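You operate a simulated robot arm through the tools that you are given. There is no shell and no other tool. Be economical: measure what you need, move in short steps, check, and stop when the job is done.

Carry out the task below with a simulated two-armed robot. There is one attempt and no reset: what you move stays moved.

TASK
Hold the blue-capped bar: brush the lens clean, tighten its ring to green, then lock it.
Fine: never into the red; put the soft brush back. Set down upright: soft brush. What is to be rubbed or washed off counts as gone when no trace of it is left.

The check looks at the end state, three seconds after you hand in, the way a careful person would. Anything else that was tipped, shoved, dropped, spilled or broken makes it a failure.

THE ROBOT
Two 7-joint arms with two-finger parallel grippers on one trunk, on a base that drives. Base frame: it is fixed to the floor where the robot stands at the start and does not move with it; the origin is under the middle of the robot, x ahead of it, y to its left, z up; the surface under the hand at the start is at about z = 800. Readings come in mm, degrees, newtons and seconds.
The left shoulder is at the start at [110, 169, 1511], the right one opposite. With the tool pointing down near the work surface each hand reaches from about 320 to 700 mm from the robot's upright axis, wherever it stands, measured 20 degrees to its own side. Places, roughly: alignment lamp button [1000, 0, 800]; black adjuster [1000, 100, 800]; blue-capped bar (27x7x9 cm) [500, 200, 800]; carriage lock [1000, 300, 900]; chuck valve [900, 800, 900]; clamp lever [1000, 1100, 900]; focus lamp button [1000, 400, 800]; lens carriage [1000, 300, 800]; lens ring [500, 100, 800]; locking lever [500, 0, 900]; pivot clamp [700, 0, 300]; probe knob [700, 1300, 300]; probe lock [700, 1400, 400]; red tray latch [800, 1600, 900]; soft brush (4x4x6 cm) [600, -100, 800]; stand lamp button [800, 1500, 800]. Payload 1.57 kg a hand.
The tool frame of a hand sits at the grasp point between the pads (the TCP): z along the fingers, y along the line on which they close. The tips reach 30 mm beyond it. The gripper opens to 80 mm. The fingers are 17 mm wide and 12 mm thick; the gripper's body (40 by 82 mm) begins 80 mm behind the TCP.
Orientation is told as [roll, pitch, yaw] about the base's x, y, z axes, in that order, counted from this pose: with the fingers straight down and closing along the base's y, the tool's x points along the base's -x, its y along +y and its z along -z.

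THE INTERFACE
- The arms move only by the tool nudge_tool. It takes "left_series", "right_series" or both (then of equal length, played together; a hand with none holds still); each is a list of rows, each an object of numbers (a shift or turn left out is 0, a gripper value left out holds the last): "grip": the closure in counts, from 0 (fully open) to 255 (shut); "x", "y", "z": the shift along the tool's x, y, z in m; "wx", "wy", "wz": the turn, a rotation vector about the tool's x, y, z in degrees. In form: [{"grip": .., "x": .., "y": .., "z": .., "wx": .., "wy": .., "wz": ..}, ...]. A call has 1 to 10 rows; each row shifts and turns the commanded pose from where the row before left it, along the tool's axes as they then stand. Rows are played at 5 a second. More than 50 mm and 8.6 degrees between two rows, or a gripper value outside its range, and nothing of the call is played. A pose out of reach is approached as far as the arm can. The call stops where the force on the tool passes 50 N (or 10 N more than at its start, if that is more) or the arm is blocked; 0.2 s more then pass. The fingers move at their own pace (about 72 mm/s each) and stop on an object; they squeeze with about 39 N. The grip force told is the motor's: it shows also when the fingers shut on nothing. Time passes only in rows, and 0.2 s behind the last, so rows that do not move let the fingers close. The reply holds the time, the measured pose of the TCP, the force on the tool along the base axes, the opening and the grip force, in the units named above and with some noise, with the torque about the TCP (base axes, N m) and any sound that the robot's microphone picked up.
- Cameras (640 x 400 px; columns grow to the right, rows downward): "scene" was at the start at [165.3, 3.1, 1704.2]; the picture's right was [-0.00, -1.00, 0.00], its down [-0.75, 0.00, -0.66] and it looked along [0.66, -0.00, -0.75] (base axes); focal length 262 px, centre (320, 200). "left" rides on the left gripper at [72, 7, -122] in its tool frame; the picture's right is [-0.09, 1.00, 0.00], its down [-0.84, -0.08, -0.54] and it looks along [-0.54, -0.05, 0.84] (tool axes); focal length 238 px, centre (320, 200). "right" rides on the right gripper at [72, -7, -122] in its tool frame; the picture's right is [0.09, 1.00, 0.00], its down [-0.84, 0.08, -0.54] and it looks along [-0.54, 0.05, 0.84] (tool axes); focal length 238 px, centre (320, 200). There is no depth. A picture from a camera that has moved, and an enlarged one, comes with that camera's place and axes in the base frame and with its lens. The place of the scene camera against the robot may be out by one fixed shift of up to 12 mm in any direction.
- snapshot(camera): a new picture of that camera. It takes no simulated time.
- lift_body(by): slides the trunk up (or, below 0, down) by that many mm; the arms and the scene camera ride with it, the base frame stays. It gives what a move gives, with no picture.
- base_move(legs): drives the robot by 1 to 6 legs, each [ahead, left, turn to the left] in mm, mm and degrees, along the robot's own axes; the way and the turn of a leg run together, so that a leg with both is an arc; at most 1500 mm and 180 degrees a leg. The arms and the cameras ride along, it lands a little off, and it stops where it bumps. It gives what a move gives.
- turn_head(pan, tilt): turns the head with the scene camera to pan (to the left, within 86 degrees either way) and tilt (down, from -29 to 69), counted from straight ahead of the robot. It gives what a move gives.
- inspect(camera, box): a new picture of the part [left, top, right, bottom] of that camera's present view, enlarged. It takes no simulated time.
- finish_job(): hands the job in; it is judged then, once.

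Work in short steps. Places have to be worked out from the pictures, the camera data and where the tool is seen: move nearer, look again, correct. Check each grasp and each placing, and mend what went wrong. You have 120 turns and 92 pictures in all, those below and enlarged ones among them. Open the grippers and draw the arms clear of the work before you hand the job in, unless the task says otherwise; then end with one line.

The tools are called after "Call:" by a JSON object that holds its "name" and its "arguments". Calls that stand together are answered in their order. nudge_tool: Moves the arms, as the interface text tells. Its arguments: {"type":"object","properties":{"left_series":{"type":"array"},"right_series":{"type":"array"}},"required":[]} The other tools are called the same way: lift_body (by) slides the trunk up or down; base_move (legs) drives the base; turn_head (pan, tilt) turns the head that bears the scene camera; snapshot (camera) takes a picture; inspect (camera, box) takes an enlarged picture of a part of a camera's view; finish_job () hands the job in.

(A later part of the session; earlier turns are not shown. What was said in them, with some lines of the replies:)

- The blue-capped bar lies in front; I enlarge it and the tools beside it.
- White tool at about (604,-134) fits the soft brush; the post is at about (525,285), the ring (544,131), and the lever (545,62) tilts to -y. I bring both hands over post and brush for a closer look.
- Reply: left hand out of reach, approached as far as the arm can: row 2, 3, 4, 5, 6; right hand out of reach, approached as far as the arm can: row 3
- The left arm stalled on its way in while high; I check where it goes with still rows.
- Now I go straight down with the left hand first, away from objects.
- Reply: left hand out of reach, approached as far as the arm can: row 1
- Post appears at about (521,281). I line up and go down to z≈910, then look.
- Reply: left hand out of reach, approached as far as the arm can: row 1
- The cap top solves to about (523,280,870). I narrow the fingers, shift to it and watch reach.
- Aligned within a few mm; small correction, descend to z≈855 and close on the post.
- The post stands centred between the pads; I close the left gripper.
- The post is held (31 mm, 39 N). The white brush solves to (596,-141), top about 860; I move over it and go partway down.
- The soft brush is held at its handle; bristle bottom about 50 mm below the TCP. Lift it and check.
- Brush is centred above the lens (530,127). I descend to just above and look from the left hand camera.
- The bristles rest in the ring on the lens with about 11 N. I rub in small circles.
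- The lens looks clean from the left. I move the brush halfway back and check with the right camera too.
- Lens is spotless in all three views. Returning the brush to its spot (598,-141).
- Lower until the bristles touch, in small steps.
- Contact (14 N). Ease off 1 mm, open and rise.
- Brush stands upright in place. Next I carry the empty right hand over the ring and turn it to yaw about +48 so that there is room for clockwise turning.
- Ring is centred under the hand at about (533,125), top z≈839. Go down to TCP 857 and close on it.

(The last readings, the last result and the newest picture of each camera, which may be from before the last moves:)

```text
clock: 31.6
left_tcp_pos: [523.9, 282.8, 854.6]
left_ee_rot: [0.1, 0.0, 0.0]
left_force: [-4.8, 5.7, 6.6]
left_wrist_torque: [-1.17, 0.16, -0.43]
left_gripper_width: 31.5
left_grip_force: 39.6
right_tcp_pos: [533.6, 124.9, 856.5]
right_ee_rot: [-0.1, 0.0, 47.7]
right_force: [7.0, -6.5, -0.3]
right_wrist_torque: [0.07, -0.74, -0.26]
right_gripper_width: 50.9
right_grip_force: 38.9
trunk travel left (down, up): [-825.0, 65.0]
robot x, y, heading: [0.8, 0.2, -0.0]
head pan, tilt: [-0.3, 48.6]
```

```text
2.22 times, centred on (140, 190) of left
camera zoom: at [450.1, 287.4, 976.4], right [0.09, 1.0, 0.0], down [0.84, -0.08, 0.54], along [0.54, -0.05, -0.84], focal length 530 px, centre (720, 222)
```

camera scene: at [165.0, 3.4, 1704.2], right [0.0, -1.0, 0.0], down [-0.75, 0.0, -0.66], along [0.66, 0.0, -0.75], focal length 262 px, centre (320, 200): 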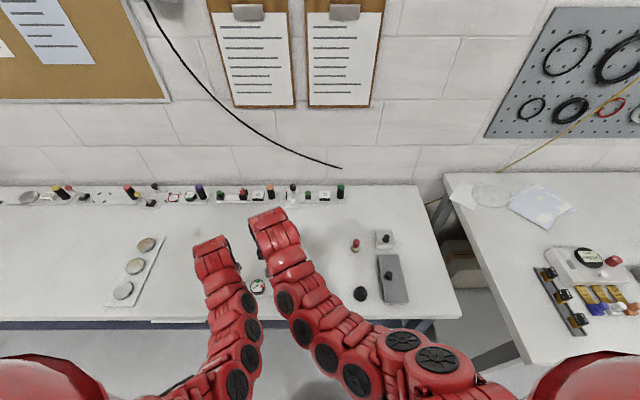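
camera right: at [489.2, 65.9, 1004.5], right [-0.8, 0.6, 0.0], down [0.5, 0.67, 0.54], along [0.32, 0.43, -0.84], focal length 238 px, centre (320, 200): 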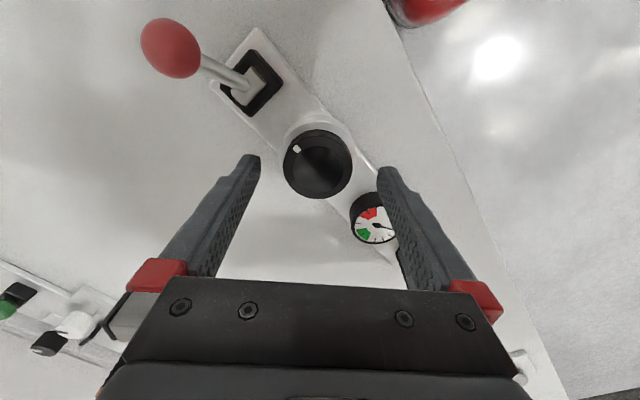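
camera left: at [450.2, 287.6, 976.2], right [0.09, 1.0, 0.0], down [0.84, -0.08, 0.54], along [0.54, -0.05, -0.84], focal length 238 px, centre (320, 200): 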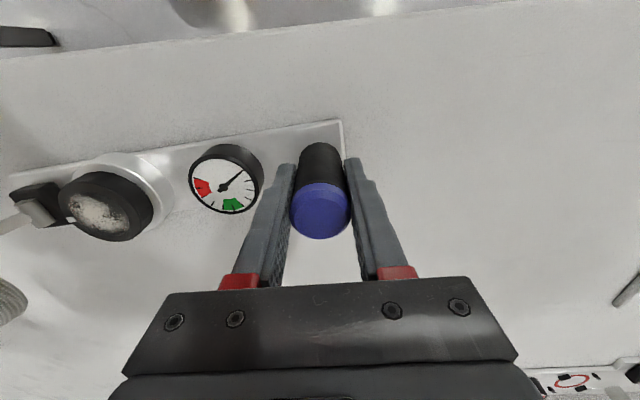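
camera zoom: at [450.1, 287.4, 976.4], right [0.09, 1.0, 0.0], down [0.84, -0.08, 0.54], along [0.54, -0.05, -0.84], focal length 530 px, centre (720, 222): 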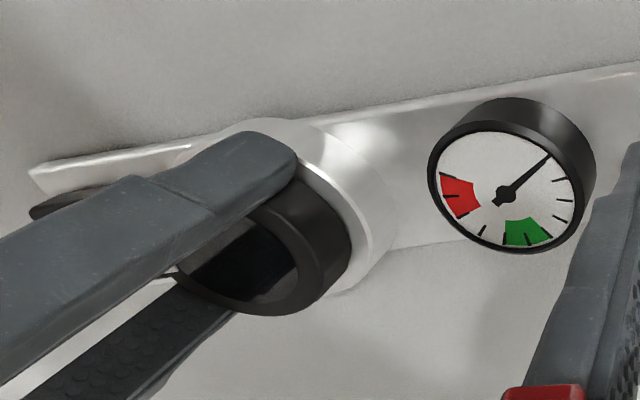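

The ring is gripped (51 mm). I relieve the side load slightly and turn clockwise 16° to see the needle.

Call:
{"name": "nudge_tool", "arguments": {"right_series": [{"y": -0.0015}, {"wz": 5}, {"wz": 5}, {"wz": 6}, {"wz": 0}]}}

Call:
{"name": "inspect", "arguments": {"camera": "left", "box": [0, 100, 280, 280]}}

```text
clock: 32.8
left_tcp_pos: [523.2, 282.5, 855.4]
left_ee_rot: [-0.1, 0.0, 0.0]
left_force: [1.3, 3.0, -4.9]
left_wrist_torque: [0.69, -0.45, 0.12]
left_gripper_width: 31.2
left_grip_force: 38.6
right_tcp_pos: [531.9, 125.1, 857.9]
right_ee_rot: [0.0, -0.1, 31.8]
right_force: [0.1, -3.0, 16.4]
right_wrist_torque: [-0.66, 0.49, 0.03]
right_gripper_width: 50.9
right_grip_force: 38.7
trunk travel left (down, up): [-825.0, 65.0]
robot x, y, heading: [2.0, -4.7, 0.0]
head pan, tilt: [-0.3, 48.6]
```

```text
2.22 times, centred on (140, 190) of left
camera zoom: at [449.7, 287.5, 976.3], right [0.09, 1.0, 0.0], down [0.84, -0.08, 0.54], along [0.54, -0.05, -0.84], focal length 530 px, centre (720, 222)
```

zoom: 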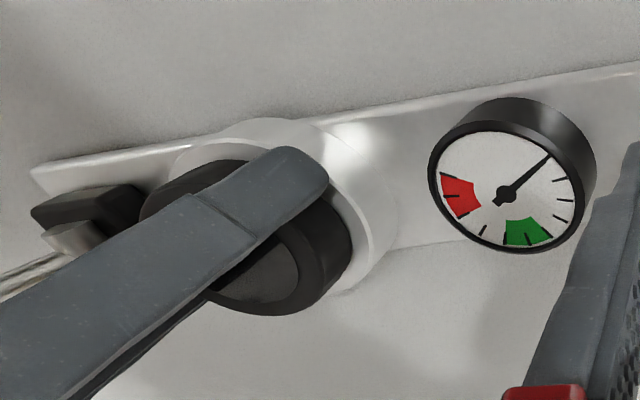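

The needle hasn't moved yet; I look whether the ring turned with the hand, via the right camera.

Call:
{"name": "snapshot", "arguments": {"camera": "right"}}

```text
56 pictures are left
camera right: at [474.4, 80.6, 979.4], right [-0.6, 0.8, 0.0], down [0.67, 0.51, 0.54], along [0.43, 0.33, -0.84], focal length 238 px, centre (320, 200)
```

right: 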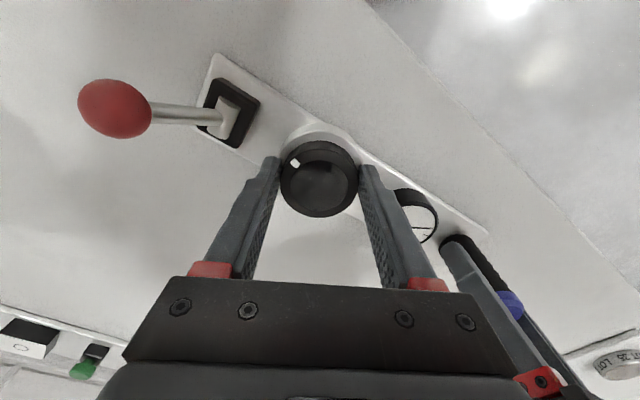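

The ring's mark kept its place relative to the fingers, so the ring is turning; I continue clockwise.

Call:
{"name": "nudge_tool", "arguments": {"right_series": [{"wz": 6}, {"wz": 6}, {"wz": 6}, {"wz": 6}, {"wz": 6}, {"wz": 0}]}}

Call:
{"name": "inspect", "arguments": {"camera": "left", "box": [0, 100, 280, 280]}}

```text
clock: 34.2
left_tcp_pos: [523.7, 280.9, 854.4]
left_ee_rot: [0.0, 0.1, 0.0]
left_force: [1.1, -13.6, 2.3]
left_wrist_torque: [1.06, -0.04, 0.09]
left_gripper_width: 31.2
left_grip_force: 38.5
right_tcp_pos: [532.4, 125.6, 857.3]
right_ee_rot: [0.3, 0.0, 2.0]
right_force: [-2.7, 17.2, 2.3]
right_wrist_torque: [0.28, 0.16, 0.12]
right_gripper_width: 50.9
right_grip_force: 38.8
trunk travel left (down, up): [-825.0, 65.0]
robot x, y, heading: [2.7, 0.1, 0.1]
head pan, tilt: [-0.3, 48.6]
```

```text
2.22 times, centred on (140, 190) of left
camera zoom: at [450.3, 286.4, 976.2], right [0.09, 1.0, 0.0], down [0.84, -0.08, 0.54], along [0.54, -0.05, -0.84], focal length 530 px, centre (720, 222)
```

zoom: 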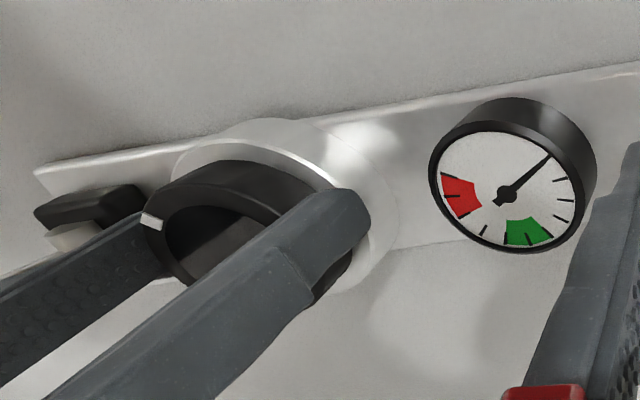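

Ring turns (mark moved), needle still at rest. Ease the side load and continue to about -40° yaw.

Call:
{"name": "nudge_tool", "arguments": {"right_series": [{"y": 0.002}, {"wz": 6}, {"wz": 6}, {"wz": 6}, {"wz": 6}, {"wz": 6}, {"wz": 6}, {"wz": 6}, {"wz": 0}]}}

Call:
{"name": "inspect", "arguments": {"camera": "left", "box": [0, 100, 280, 280]}}

```text
clock: 36.2
left_tcp_pos: [524.2, 280.6, 856.5]
left_ee_rot: [-0.4, -0.1, -0.1]
left_force: [-2.4, -32.4, 12.9]
left_wrist_torque: [-0.71, -0.1, -0.38]
left_gripper_width: 31.5
left_grip_force: 38.7
right_tcp_pos: [531.1, 127.1, 858.5]
right_ee_rot: [0.3, 0.3, -40.2]
right_force: [-0.4, 33.8, -2.6]
right_wrist_torque: [0.42, 0.29, 0.2]
right_gripper_width: 51.5
right_grip_force: 38.5
trunk travel left (down, up): [-825.0, 65.0]
robot x, y, heading: [0.6, -0.8, -0.4]
head pan, tilt: [-0.3, 48.6]
```

```text
2.22 times, centred on (140, 190) of left
camera zoom: at [450.1, 285.8, 976.2], right [0.09, 1.0, -0.01], down [0.84, -0.08, 0.54], along [0.54, -0.06, -0.84], focal length 530 px, centre (720, 222)
```

zoom: 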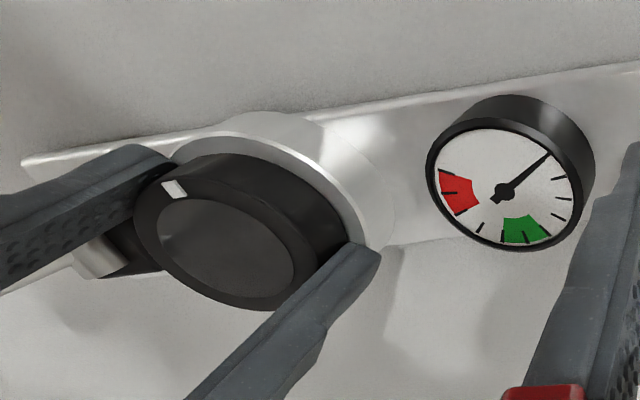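

A side load of 34 N has built up; I relieve it by shifting the right hand +y before releasing.

Call:
{"name": "nudge_tool", "arguments": {"right_series": [{"x": 0.0019, "y": 0.0023}, {"x": 0}]}}

Call:
{"name": "snapshot", "arguments": {"camera": "right"}}

```text
clock: 36.8
left_tcp_pos: [525.1, 280.4, 855.7]
left_ee_rot: [-0.1, -0.1, 0.0]
left_force: [2.1, -28.5, 0.5]
left_wrist_torque: [0.72, -0.33, 0.06]
left_gripper_width: 31.3
left_grip_force: 39.1
right_tcp_pos: [531.3, 128.9, 857.6]
right_ee_rot: [0.2, 0.2, -40.0]
right_force: [-2.3, 25.9, 5.2]
right_wrist_torque: [0.72, 0.7, 0.2]
right_gripper_width: 50.9
right_grip_force: 38.6
trunk travel left (down, up): [-825.0, 65.0]
robot x, y, heading: [-2.4, -2.3, 0.1]
head pan, tilt: [-0.3, 48.6]
```

```text
53 pictures are left
camera right: at [472.8, 168.7, 980.1], right [0.57, 0.82, 0.0], down [0.69, -0.48, 0.54], along [0.44, -0.31, -0.84], focal length 238 px, centre (320, 200)
```

right: 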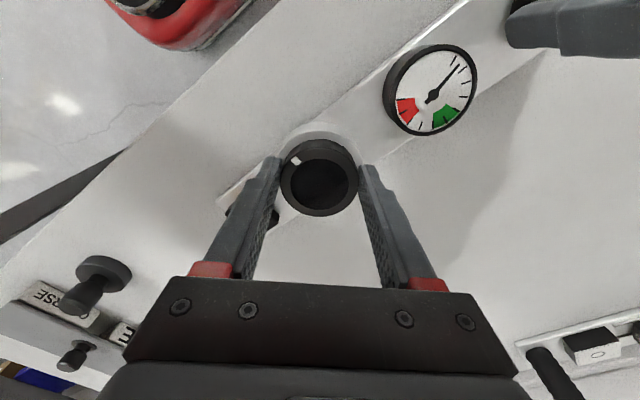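

Call:
{"name": "inspect", "arguments": {"camera": "right", "box": [370, 30, 500, 150]}}

```text
3.33 times, centred on (435, 90) of right
camera zoom: at [472.8, 168.7, 980.1], right [0.57, 0.82, 0.0], down [0.69, -0.48, 0.54], along [0.44, -0.31, -0.84], focal length 794 px, centre (-63, 567)
```

zoom: 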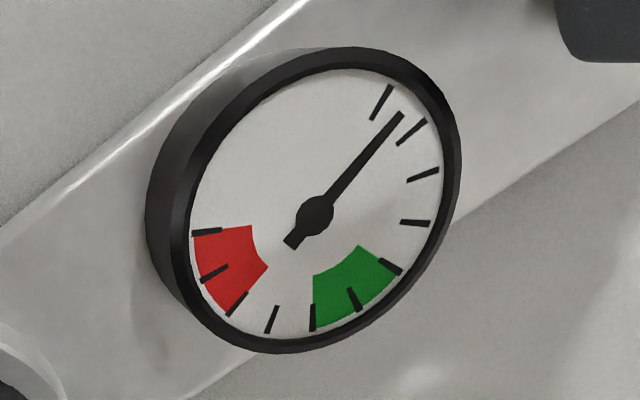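

The needle is now at about half a tick (clockwise is right: ~0.55 tick per 88°; green is ticks 4–6). I release, rise 28 mm and check.

Call:
{"name": "nudge_tool", "arguments": {"right_series": [{"grip": 0}, {"x": 0}, {"x": 0}, {"z": -0.028}, {"x": 0}]}}

Call:
{"name": "snapshot", "arguments": {"camera": "right"}}

```text
clock: 38.0
left_tcp_pos: [523.3, 282.5, 855.9]
left_ee_rot: [0.1, 0.1, 0.0]
left_force: [-0.2, 2.6, 3.3]
left_wrist_torque: [-0.86, -0.16, 0.06]
left_gripper_width: 31.5
left_grip_force: 39.3
right_tcp_pos: [531.6, 129.8, 884.2]
right_ee_rot: [-0.1, -0.2, -40.0]
right_force: [0.5, 0.2, 0.4]
right_wrist_torque: [0.01, 0.02, 0.02]
right_gripper_width: 80.1
right_grip_force: 0.1
trunk travel left (down, up): [-825.0, 65.0]
robot x, y, heading: [1.9, 0.4, 0.1]
head pan, tilt: [-0.3, 48.6]
```

```text
51 pictures are left
camera right: at [472.9, 170.4, 1006.7], right [0.57, 0.82, 0.0], down [0.69, -0.48, 0.54], along [0.45, -0.31, -0.84], focal length 238 px, centre (320, 200)
```

right: 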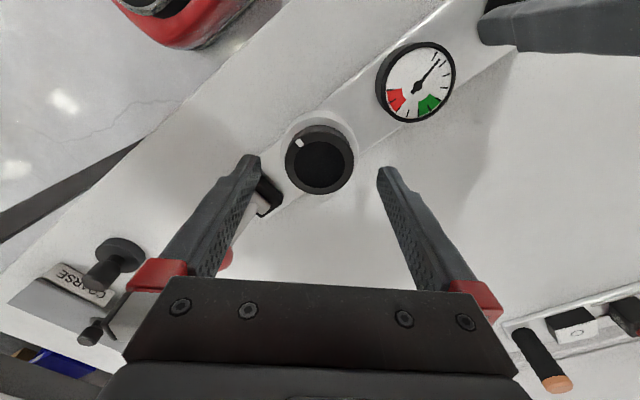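

Free now; ring centre at about (533,128). I rotate the hand back to yaw +64 above the ring.

Call:
{"name": "nudge_tool", "arguments": {"right_series": [{"wz": -8.4}, {"wz": -8.4}, {"wz": -8.4}, {"wz": -8.4}, {"wz": -8.4}, {"wz": -8.4}, {"wz": -8.4}, {"wz": -8.4}, {"wz": -8.4}, {"wz": -8.4}]}}

Call:
{"name": "nudge_tool", "arguments": {"right_series": [{"wz": -7}, {"wz": -7}, {"wz": -7}, {"wz": 0}]}}

Call:
{"name": "snapshot", "arguments": {"camera": "right"}}

```text
clock: 40.2
left_tcp_pos: [524.1, 282.5, 855.6]
left_ee_rot: [0.0, -0.1, -0.1]
left_force: [0.2, 3.1, 4.2]
left_wrist_torque: [-0.72, 0.04, -0.1]
left_gripper_width: 31.2
left_grip_force: 38.9
right_tcp_pos: [533.0, 129.2, 884.5]
right_ee_rot: [-0.1, 0.1, 44.1]
right_force: [0.6, -0.2, 0.7]
right_wrist_torque: [-0.01, -0.03, -0.02]
right_gripper_width: 80.0
right_grip_force: 0.1
trunk travel left (down, up): [-825.0, 65.0]
robot x, y, heading: [0.4, -0.9, -0.2]
head pan, tilt: [-0.3, 48.6]
```

```text
clock: 41.2
left_tcp_pos: [523.1, 282.4, 855.9]
left_ee_rot: [-0.1, 0.0, 0.0]
left_force: [-0.7, 3.7, 5.4]
left_wrist_torque: [-0.63, 0.02, -0.11]
left_gripper_width: 31.4
left_grip_force: 38.9
right_tcp_pos: [533.2, 129.1, 884.9]
right_ee_rot: [0.0, 0.0, 65.0]
right_force: [0.4, 0.0, 0.5]
right_wrist_torque: [0.0, -0.01, 0.0]
right_gripper_width: 79.8
right_grip_force: 0.1
trunk travel left (down, up): [-825.0, 65.0]
robot x, y, heading: [-1.1, -0.9, -0.0]
head pan, tilt: [-0.3, 48.6]
```

```text
50 pictures are left
camera right: at [508.0, 60.5, 1007.0], right [-0.94, 0.34, 0.0], down [0.28, 0.79, 0.54], along [0.18, 0.51, -0.84], focal length 238 px, centre (320, 200)
```

right: 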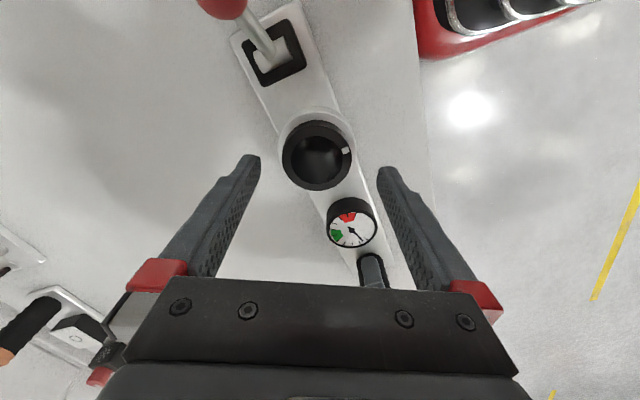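

Call:
{"name": "nudge_tool", "arguments": {"right_series": [{"x": 0.0013, "y": -0.002}, {"z": 0.014}, {"z": 0.0135}, {"grip": 255}, {"x": 0}, {"x": 0}]}}

Call:
{"name": "nudge_tool", "arguments": {"right_series": [{"wz": 7}, {"wz": 7}, {"wz": 7}, {"wz": 7}, {"wz": 7}, {"wz": 0}]}}

```text
clock: 42.6
left_tcp_pos: [523.1, 281.9, 855.7]
left_ee_rot: [0.0, 0.1, 0.0]
left_force: [-4.8, 3.3, 8.1]
left_wrist_torque: [-1.03, -0.02, -0.14]
left_gripper_width: 31.4
left_grip_force: 39.1
right_tcp_pos: [533.5, 126.3, 858.1]
right_ee_rot: [0.0, 0.0, 64.9]
right_force: [4.3, -3.8, 0.2]
right_wrist_torque: [-0.08, -0.17, -0.12]
right_gripper_width: 50.9
right_grip_force: 38.8
trunk travel left (down, up): [-825.0, 65.0]
robot x, y, heading: [-1.0, 1.7, -0.2]
head pan, tilt: [-0.3, 48.6]
```

```text
clock: 44.0
left_tcp_pos: [523.9, 282.7, 855.7]
left_ee_rot: [0.0, 0.0, 0.0]
left_force: [3.8, 8.3, -5.0]
left_wrist_torque: [-0.29, 0.17, 0.19]
left_gripper_width: 31.4
left_grip_force: 39.1
right_tcp_pos: [533.1, 126.6, 858.2]
right_ee_rot: [0.1, -0.1, 29.9]
right_force: [-7.4, -9.5, 24.7]
right_wrist_torque: [-0.26, 0.31, 0.06]
right_gripper_width: 50.8
right_grip_force: 39.6
trunk travel left (down, up): [-825.0, 65.0]
robot x, y, heading: [1.9, 2.2, 0.1]
head pan, tilt: [-0.3, 48.6]
```

Turning well. Relieve the vertical load by 1 mm and continue to yaw about -40.

Call:
{"name": "nudge_tool", "arguments": {"right_series": [{"z": -0.001}, {"wz": 7}, {"wz": 7}, {"wz": 7}, {"wz": 7}, {"wz": 7}, {"wz": 0}]}}

Call:
{"name": "nudge_tool", "arguments": {"right_series": [{"y": 0.001, "wz": 7}, {"wz": 7}, {"wz": 7}, {"wz": 7}, {"wz": 7}, {"wz": 0}]}}

Call:
{"name": "inspect", "arguments": {"camera": "right", "box": [270, 30, 500, 210]}}

```text
clock: 45.6
left_tcp_pos: [523.7, 281.3, 855.8]
left_ee_rot: [-0.1, 0.0, 0.0]
left_force: [-2.7, -1.7, 10.2]
left_wrist_torque: [-0.88, 0.05, -0.1]
left_gripper_width: 31.4
left_grip_force: 39.0
right_tcp_pos: [533.9, 127.5, 857.8]
right_ee_rot: [0.0, 0.1, -5.2]
right_force: [1.6, 3.5, -4.9]
right_wrist_torque: [0.13, -0.24, -0.14]
right_gripper_width: 50.7
right_grip_force: 39.7
trunk travel left (down, up): [-825.0, 65.0]
robot x, y, heading: [3.1, 0.3, -0.0]
head pan, tilt: [-0.3, 48.6]
```

```text
clock: 47.0
left_tcp_pos: [524.7, 280.8, 855.6]
left_ee_rot: [0.0, 0.0, -0.1]
left_force: [0.8, -2.2, 12.4]
left_wrist_torque: [-1.05, -0.14, -0.03]
left_gripper_width: 31.4
left_grip_force: 39.6
right_tcp_pos: [532.9, 126.9, 858.3]
right_ee_rot: [0.0, 0.0, -40.2]
right_force: [-0.3, 0.6, -7.7]
right_wrist_torque: [-0.31, -0.1, -0.03]
right_gripper_width: 51.2
right_grip_force: 39.1
trunk travel left (down, up): [-825.0, 65.0]
robot x, y, heading: [-1.2, -1.0, 0.0]
head pan, tilt: [-0.3, 48.6]
```

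```text
2.22 times, centred on (385, 120) of right
camera zoom: at [474.2, 168.7, 980.4], right [0.57, 0.82, 0.0], down [0.69, -0.48, 0.54], along [0.44, -0.31, -0.84], focal length 530 px, centre (176, 378)
```

zoom: 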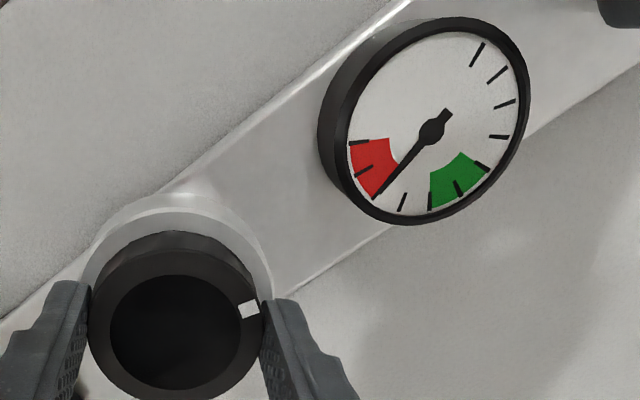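

The needle ran up quickly (about 14° per tick after the slack) and now stands just at the red's lower edge; I back off at once by about 40°.

Call:
{"name": "nudge_tool", "arguments": {"right_series": [{"wz": -7}, {"wz": -7}, {"wz": -7}, {"wz": -7}, {"wz": -7}, {"wz": 0}]}}

Call:
{"name": "inspect", "arguments": {"camera": "left", "box": [0, 100, 280, 280]}}

```text
clock: 48.4
left_tcp_pos: [523.2, 282.5, 855.8]
left_ee_rot: [0.1, 0.0, 0.0]
left_force: [3.3, 5.9, 6.9]
left_wrist_torque: [-0.9, -0.53, 0.15]
left_gripper_width: 31.2
left_grip_force: 39.7
right_tcp_pos: [533.0, 127.7, 858.9]
right_ee_rot: [0.0, 0.0, -5.0]
right_force: [-2.6, -6.4, -2.1]
right_wrist_torque: [0.4, 0.28, 0.16]
right_gripper_width: 50.9
right_grip_force: 39.0
trunk travel left (down, up): [-825.0, 65.0]
robot x, y, heading: [0.5, 0.4, 0.0]
head pan, tilt: [-0.3, 48.6]
```

```text
2.22 times, centred on (140, 190) of left
camera zoom: at [450.4, 287.6, 976.2], right [0.09, 1.0, 0.0], down [0.84, -0.08, 0.54], along [0.54, -0.05, -0.84], focal length 530 px, centre (720, 222)
```

zoom: 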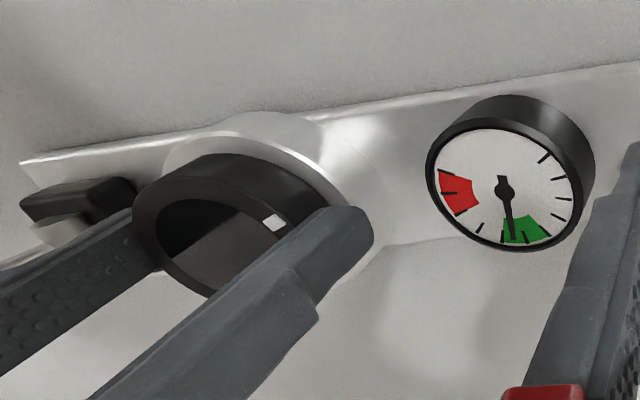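

Needle is in green near its upper part; another 6° back centres it.

Call:
{"name": "nudge_tool", "arguments": {"right_series": [{"wz": -6}, {"wz": 0}, {"wz": 0}]}}

Call:
{"name": "inspect", "arguments": {"camera": "left", "box": [170, 130, 290, 230]}}

```text
clock: 49.2
left_tcp_pos: [524.2, 282.6, 855.5]
left_ee_rot: [0.0, 0.0, 0.1]
left_force: [0.1, 7.4, 10.0]
left_wrist_torque: [-0.92, -0.12, -0.08]
left_gripper_width: 31.1
left_grip_force: 39.0
right_tcp_pos: [534.3, 127.6, 858.0]
right_ee_rot: [-0.1, 0.1, 0.9]
right_force: [0.9, -7.6, -4.3]
right_wrist_torque: [0.14, -0.09, 0.12]
right_gripper_width: 51.0
right_grip_force: 38.6
trunk travel left (down, up): [-825.0, 65.0]
robot x, y, heading: [0.3, -0.1, 0.0]
head pan, tilt: [-0.3, 48.6]
```

```text
4.00 times, centred on (230, 180) of left
camera zoom: at [450.5, 287.6, 976.2], right [0.09, 1.0, 0.0], down [0.84, -0.08, 0.54], along [0.54, -0.05, -0.84], focal length 953 px, centre (680, 280)
```

zoom: 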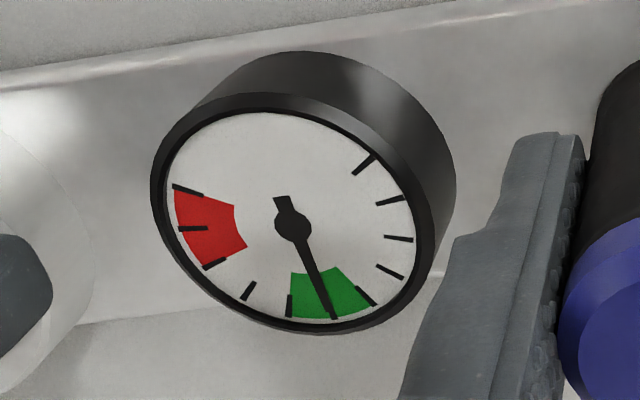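

Centred in green. Open only to ~62 mm (neighbours close), then rise straight up.

Call:
{"name": "nudge_tool", "arguments": {"right_series": [{"grip": 57}, {"x": 0}, {"x": 0}, {"z": -0.03}, {"z": -0.04}, {"z": -0.04}, {"x": 0}]}}

Call:
{"name": "snapshot", "arguments": {"camera": "right"}}

Call:
{"name": "inspect", "arguments": {"camera": "left", "box": [0, 100, 280, 280]}}

```text
clock: 50.8
left_tcp_pos: [522.9, 282.6, 854.4]
left_ee_rot: [0.1, 0.1, 0.1]
left_force: [-0.1, -1.2, 2.0]
left_wrist_torque: [0.56, 0.11, 0.02]
left_gripper_width: 31.4
left_grip_force: 39.2
right_tcp_pos: [532.7, 127.6, 970.4]
right_ee_rot: [0.0, 0.1, 1.0]
right_force: [0.5, -0.7, -0.3]
right_wrist_torque: [0.04, 0.02, -0.02]
right_gripper_width: 62.0
right_grip_force: 0.1
trunk travel left (down, up): [-825.0, 65.0]
robot x, y, heading: [-1.3, -2.5, 0.1]
head pan, tilt: [-0.3, 48.6]
```

```text
46 pictures are left
camera right: at [461.4, 119.5, 1092.8], right [-0.11, 0.99, 0.0], down [0.84, 0.09, 0.54], along [0.54, 0.06, -0.84], focal length 238 px, centre (320, 200)
```

right: 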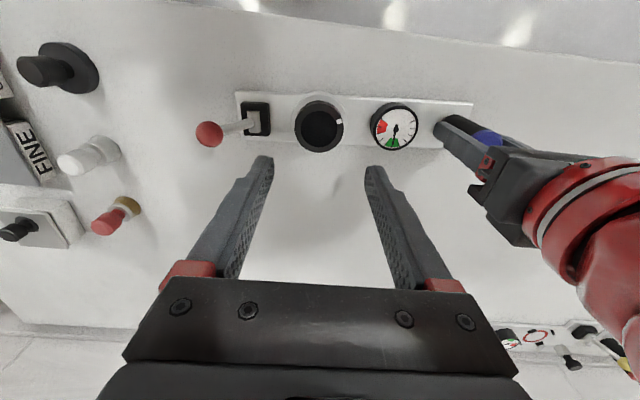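

```text
2.22 times, centred on (140, 190) of left
camera zoom: at [449.9, 287.1, 976.2], right [0.09, 1.0, 0.0], down [0.84, -0.08, 0.54], along [0.54, -0.05, -0.84], focal length 530 px, centre (720, 222)
```

zoom: 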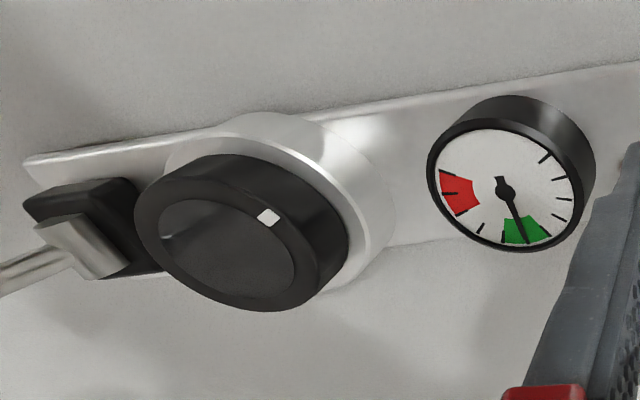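

Needle stays centred in green. The lever ball is at about (538,26,877), pivot (533,60,828). I bring the closed right hand to the ball's -y side to push it over toward +y.

Call:
{"name": "nudge_tool", "arguments": {"right_series": [{"grip": 255, "y": -0.047}, {"y": -0.047}, {"x": -0.004, "y": -0.046}, {"z": 0.04}, {"z": 0.035}, {"x": 0}]}}

Call:
{"name": "snapshot", "arguments": {"camera": "right"}}

Call:
{"name": "snapshot", "arguments": {"camera": "scene"}}

```text
clock: 52.2
left_tcp_pos: [524.3, 281.0, 854.8]
left_ee_rot: [0.0, 0.0, 0.0]
left_force: [-0.7, 0.9, 1.0]
left_wrist_torque: [-0.55, 0.09, -0.09]
left_gripper_width: 31.4
left_grip_force: 38.9
right_tcp_pos: [538.8, -10.0, 894.3]
right_ee_rot: [0.0, 0.0, 0.9]
right_force: [-0.3, 0.8, 0.3]
right_wrist_torque: [0.0, -0.01, -0.02]
right_gripper_width: 0.2
right_grip_force: 21.0
trunk travel left (down, up): [-825.0, 65.0]
robot x, y, heading: [2.3, -1.8, 0.0]
head pan, tilt: [-0.3, 48.6]
```

```text
44 pictures are left
camera right: at [468.1, -19.0, 1016.3], right [-0.11, 0.99, 0.0], down [0.84, 0.09, 0.54], along [0.54, 0.06, -0.84], focal length 238 px, centre (320, 200)
```

right: 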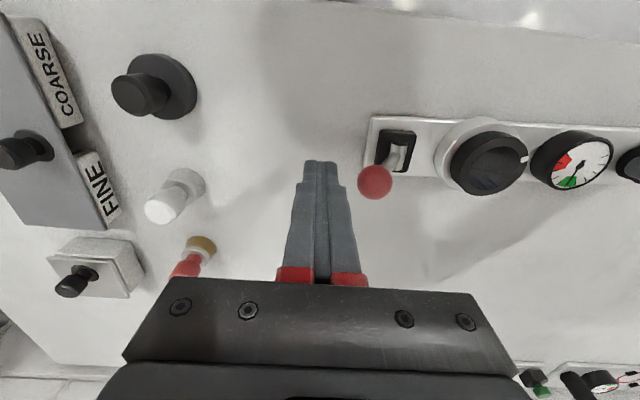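

```text
43 pictures are left
camera scene: at [165.1, 3.2, 1704.2], right [0.0, -1.0, 0.0], down [-0.75, 0.0, -0.66], along [0.66, 0.0, -0.75], focal length 262 px, centre (320, 200)
```

scene: 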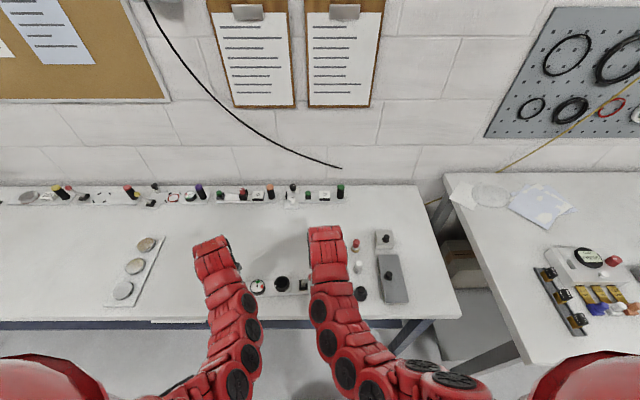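

Fingers are well aligned in x. Lower 6 mm and push toward +y in small steps.

Call:
{"name": "nudge_tool", "arguments": {"right_series": [{"z": 0.006}, {"y": 0.008}, {"y": 0.006}, {"y": 0.006}, {"y": 0.006}, {"y": 0.006}, {"x": 0}]}}

Call:
{"name": "snapshot", "arguments": {"camera": "right"}}

```text
clock: 53.8
left_tcp_pos: [525.0, 281.6, 854.9]
left_ee_rot: [0.0, 0.1, 0.1]
left_force: [-0.9, 1.5, 1.5]
left_wrist_torque: [0.68, 0.05, 0.07]
left_gripper_width: 31.4
left_grip_force: 39.2
right_tcp_pos: [539.7, 21.2, 887.0]
right_ee_rot: [0.0, 0.2, 1.1]
right_force: [-0.1, -1.0, -0.2]
right_wrist_torque: [-0.02, -0.03, -0.02]
right_gripper_width: 0.0
right_grip_force: 21.0
trunk travel left (down, up): [-825.0, 65.0]
robot x, y, heading: [-0.9, 1.3, 0.0]
head pan, tilt: [-0.3, 48.6]
```

```text
42 pictures are left
camera right: at [467.6, 12.4, 1009.5], right [-0.11, 0.99, 0.0], down [0.84, 0.09, 0.54], along [0.54, 0.06, -0.84], focal length 238 px, centre (320, 200)
```

right: 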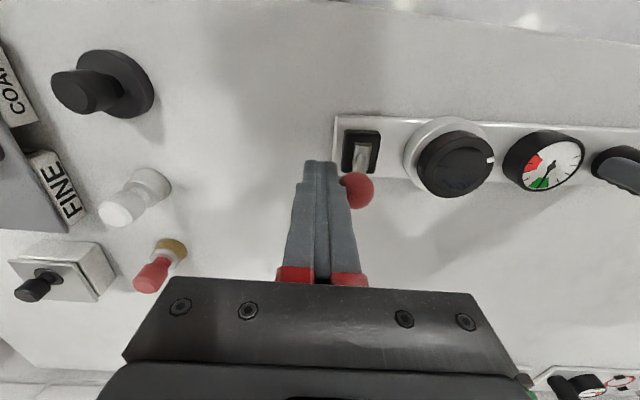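

The lever swings along with little force; keep pushing.

Call:
{"name": "nudge_tool", "arguments": {"right_series": [{"y": 0.006}, {"y": 0.006}, {"y": 0.006}, {"y": 0.006}, {"y": 0.006}, {"y": 0.006}, {"x": 0}]}}

Call:
{"name": "snapshot", "arguments": {"camera": "right"}}

```text
clock: 55.4
left_tcp_pos: [524.0, 283.2, 855.8]
left_ee_rot: [0.1, 0.1, 0.0]
left_force: [-0.2, 0.4, 1.0]
left_wrist_torque: [0.68, 0.06, -0.04]
left_gripper_width: 31.2
left_grip_force: 38.9
right_tcp_pos: [538.6, 56.0, 887.7]
right_ee_rot: [0.0, 0.0, 0.9]
right_force: [0.4, 0.5, -0.4]
right_wrist_torque: [-0.01, 0.0, 0.04]
right_gripper_width: 0.1
right_grip_force: 21.1
trunk travel left (down, up): [-825.0, 65.0]
robot x, y, heading: [-1.3, -2.3, 0.0]
head pan, tilt: [-0.3, 48.6]
```

```text
41 pictures are left
camera right: at [466.8, 47.8, 1009.7], right [-0.11, 0.99, 0.0], down [0.84, 0.09, 0.54], along [0.54, 0.06, -0.84], focal length 238 px, centre (320, 200)
```

right: 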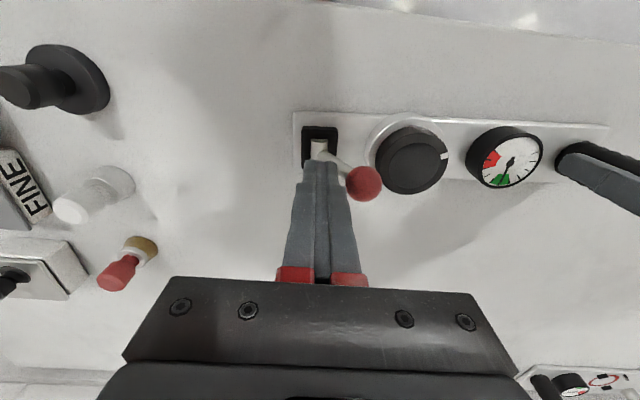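

Lever is past upright toward +y; push on until it meets its stop.

Call:
{"name": "nudge_tool", "arguments": {"right_series": [{"y": 0.005}, {"y": 0.004}, {"y": 0.004}, {"x": 0}]}}

Call:
{"name": "inspect", "arguments": {"camera": "left", "box": [0, 100, 280, 280]}}

Call:
{"name": "snapshot", "arguments": {"camera": "right"}}

```text
clock: 56.4
left_tcp_pos: [522.9, 284.7, 856.5]
left_ee_rot: [0.4, -0.1, 0.3]
left_force: [-1.0, 35.1, 0.8]
left_wrist_torque: [-1.08, -0.04, 0.19]
left_gripper_width: 31.7
left_grip_force: 39.5
right_tcp_pos: [538.1, 64.9, 887.9]
right_ee_rot: [-0.5, -0.2, 0.7]
right_force: [-0.2, -37.1, 10.5]
right_wrist_torque: [-1.01, 0.01, 0.0]
right_gripper_width: 0.0
right_grip_force: 21.0
trunk travel left (down, up): [-825.0, 65.0]
robot x, y, heading: [0.1, -1.3, 0.1]
head pan, tilt: [-0.3, 48.6]
```

```text
2.22 times, centred on (140, 190) of left
camera zoom: at [449.0, 289.5, 977.2], right [0.09, 1.0, 0.01], down [0.84, -0.08, 0.54], along [0.54, -0.04, -0.84], focal length 530 px, centre (720, 222)
```

zoom: 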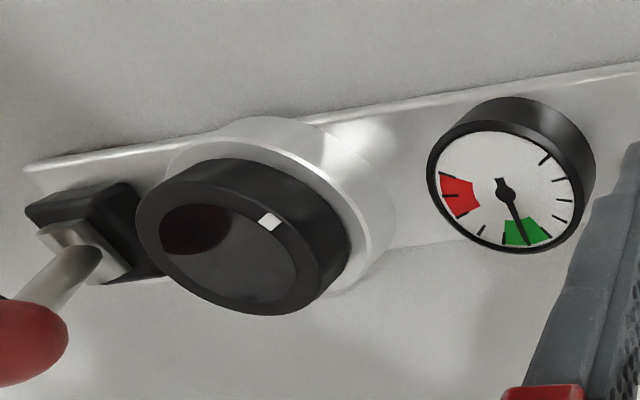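

```text
39 pictures are left
camera right: at [467.1, 57.8, 1009.4], right [-0.1, 0.99, -0.01], down [0.83, 0.09, 0.54], along [0.54, 0.05, -0.84], focal length 238 px, centre (320, 200)
```

right: 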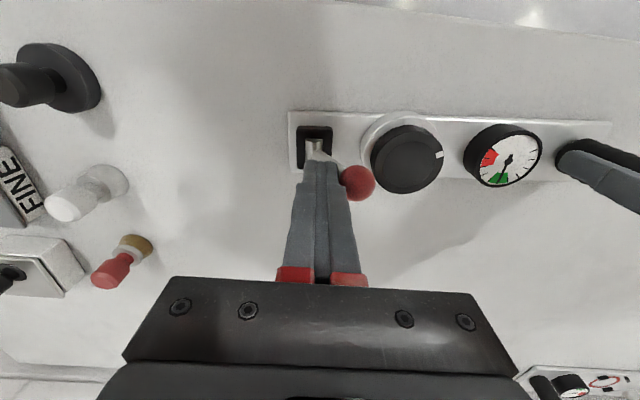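

The lever is against its end stop (37 N), needle still green. Back the right hand off and up.

Call:
{"name": "nudge_tool", "arguments": {"right_series": [{"y": -0.005}, {"y": -0.01}, {"y": -0.03}, {"z": -0.04}, {"z": -0.04}, {"y": -0.04}, {"x": 0}]}}

Call:
{"name": "inspect", "arguments": {"camera": "left", "box": [0, 100, 280, 280]}}

Call:
{"name": "snapshot", "arguments": {"camera": "right"}}

```text
clock: 58.0
left_tcp_pos: [523.4, 282.5, 855.7]
left_ee_rot: [0.0, 0.0, 0.0]
left_force: [-0.5, -3.0, 2.6]
left_wrist_torque: [0.72, -0.17, -0.05]
left_gripper_width: 31.6
left_grip_force: 38.7
right_tcp_pos: [538.1, -15.0, 968.2]
right_ee_rot: [0.0, -0.1, 1.0]
right_force: [0.7, 0.7, 0.0]
right_wrist_torque: [0.0, -0.04, 0.02]
right_gripper_width: 0.3
right_grip_force: 21.5
trunk travel left (down, up): [-825.0, 65.0]
robot x, y, heading: [0.4, -0.2, -0.3]
head pan, tilt: [-0.3, 48.6]
```

```text
2.22 times, centred on (140, 190) of left
camera zoom: at [449.8, 287.2, 976.2], right [0.09, 1.0, 0.0], down [0.84, -0.08, 0.54], along [0.54, -0.05, -0.84], focal length 530 px, centre (720, 222)
```

zoom: 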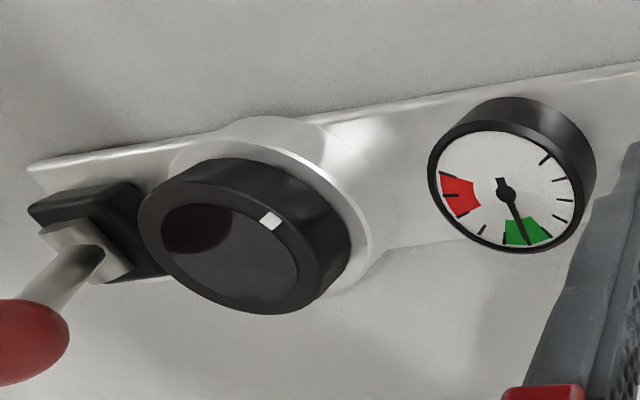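

```text
37 pictures are left
camera right: at [467.5, -23.8, 1089.0], right [-0.11, 0.99, 0.0], down [0.84, 0.09, 0.54], along [0.54, 0.06, -0.84], focal length 238 px, centre (320, 200)
```

right: 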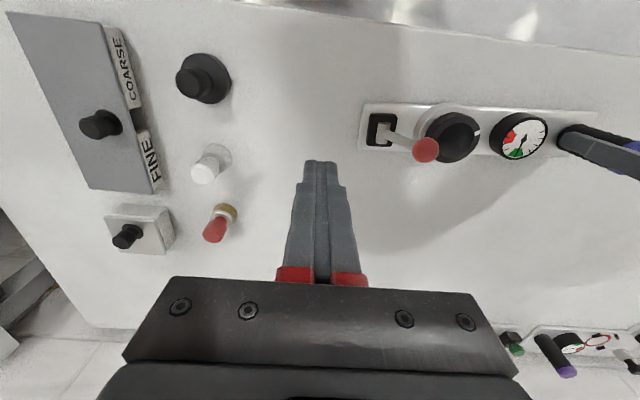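

The lever stays over, needle green. Release the post and raise the left hand straight up; open the right too.

Call:
{"name": "nudge_tool", "arguments": {"left_series": [{"grip": 110}, {"x": 0}, {"x": 0}, {"z": -0.03}, {"z": -0.04}, {"z": -0.04}, {"grip": 0, "x": -0.02}], "right_series": [{"x": 0}, {"x": 0}, {"x": 0}, {"y": -0.04}, {"y": -0.04}, {"y": -0.04}, {"z": -0.03, "grip": 0}]}}

Call:
{"name": "nudge_tool", "arguments": {"left_series": [{"x": -0.03, "y": 0.03}, {"x": -0.03, "y": 0.03}, {"x": -0.03, "y": 0.03}, {"z": -0.04}, {"x": 0}], "right_series": [{"y": -0.04}, {"y": -0.04}, {"x": -0.04}, {"z": -0.04}, {"x": 0}]}}

Call:
{"name": "inspect", "arguments": {"camera": "scene", "box": [215, 225, 415, 325]}}

Call:
{"name": "snapshot", "arguments": {"camera": "scene"}}

```text
clock: 59.6
left_tcp_pos: [543.4, 284.2, 967.0]
left_ee_rot: [0.0, 0.0, 0.0]
left_force: [-0.1, -0.3, 0.2]
left_wrist_torque: [0.0, 0.02, -0.02]
left_gripper_width: 80.2
left_grip_force: 0.0
right_tcp_pos: [541.8, -134.9, 995.5]
right_ee_rot: [-0.1, 0.0, 1.0]
right_force: [0.0, -0.3, -0.4]
right_wrist_torque: [-0.01, 0.0, 0.0]
right_gripper_width: 52.5
right_grip_force: 0.1
trunk travel left (down, up): [-825.0, 65.0]
robot x, y, heading: [1.1, -3.8, 0.1]
head pan, tilt: [-0.3, 48.6]
```

```text
clock: 60.8
left_tcp_pos: [632.2, 373.5, 1005.2]
left_ee_rot: [-0.1, 0.1, 0.0]
left_force: [-0.7, -0.1, -0.7]
left_wrist_torque: [-0.01, -0.01, 0.0]
left_gripper_width: 79.9
left_grip_force: 0.0
right_tcp_pos: [587.4, -213.9, 1021.6]
right_ee_rot: [-0.1, -0.1, 0.9]
right_force: [-0.3, 0.1, 0.9]
right_wrist_torque: [-0.03, -0.03, 0.01]
right_gripper_width: 79.7
right_grip_force: 0.1
right hand out of reach, approached as far as the arm can: row 4
trunk travel left (down, up): [-825.0, 65.0]
robot x, y, heading: [-1.5, -2.4, 0.0]
head pan, tilt: [-0.3, 48.6]
```

```text
3.20 times, centred on (315, 275) of scene
camera zoom: at [165.2, 3.8, 1704.2], right [0.0, -1.0, 0.0], down [-0.75, 0.0, -0.66], along [0.66, 0.0, -0.75], focal length 838 px, centre (336, -40)
```

zoom: 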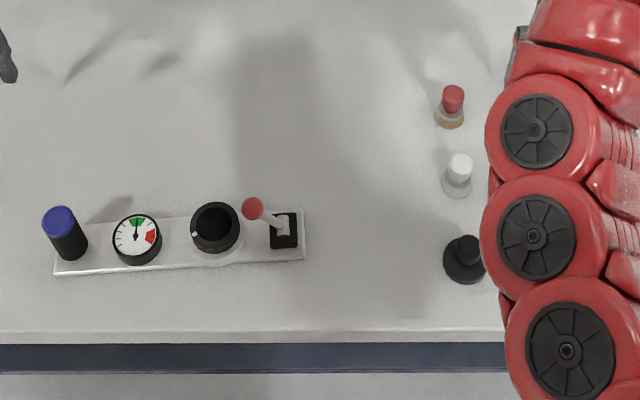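

```text
35 pictures are left
camera scene: at [165.2, 3.8, 1704.2], right [0.0, -1.0, 0.0], down [-0.75, 0.0, -0.66], along [0.66, 0.0, -0.75], focal length 262 px, centre (320, 200)
```

scene: 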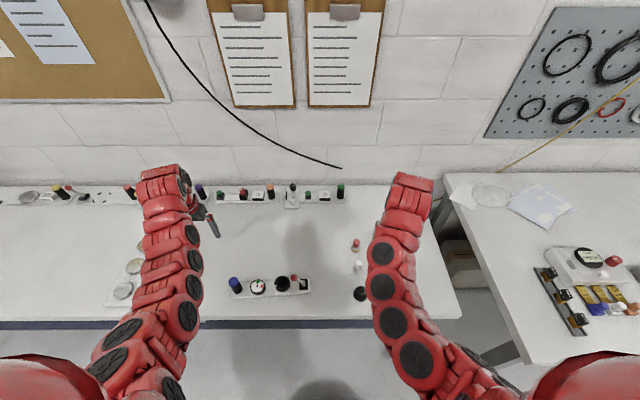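

Bar in place, lever over. One last close look at gauge and lens.

Call:
{"name": "inspect", "arguments": {"camera": "scene", "box": [240, 265, 320, 305]}}

```text
8.00 times, centred on (280, 285) of scene
camera zoom: at [165.2, 3.8, 1704.2], right [0.0, -1.0, 0.0], down [-0.75, 0.0, -0.66], along [0.66, 0.0, -0.75], focal length 2095 px, centre (640, -480)
```

zoom: 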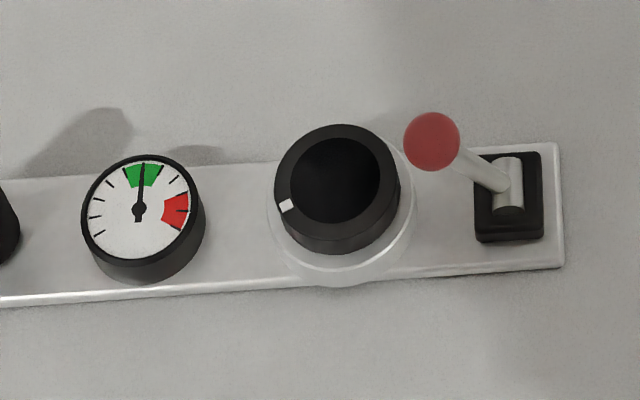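

Lens clean, needle mid-green, lever thrown, brush upright; handing in.

Call:
{"name": "finish_job", "arguments": {}}

```text
The job is handed in.
```

The lens is brushed clean, the ring is tightened with the needle mid-green, the lever is over at its stop, and the soft brush stands upright in its place. While I was tightening, the needle ran up to the lower edge of the red before I backed it off, so it may have briefly touched the red.
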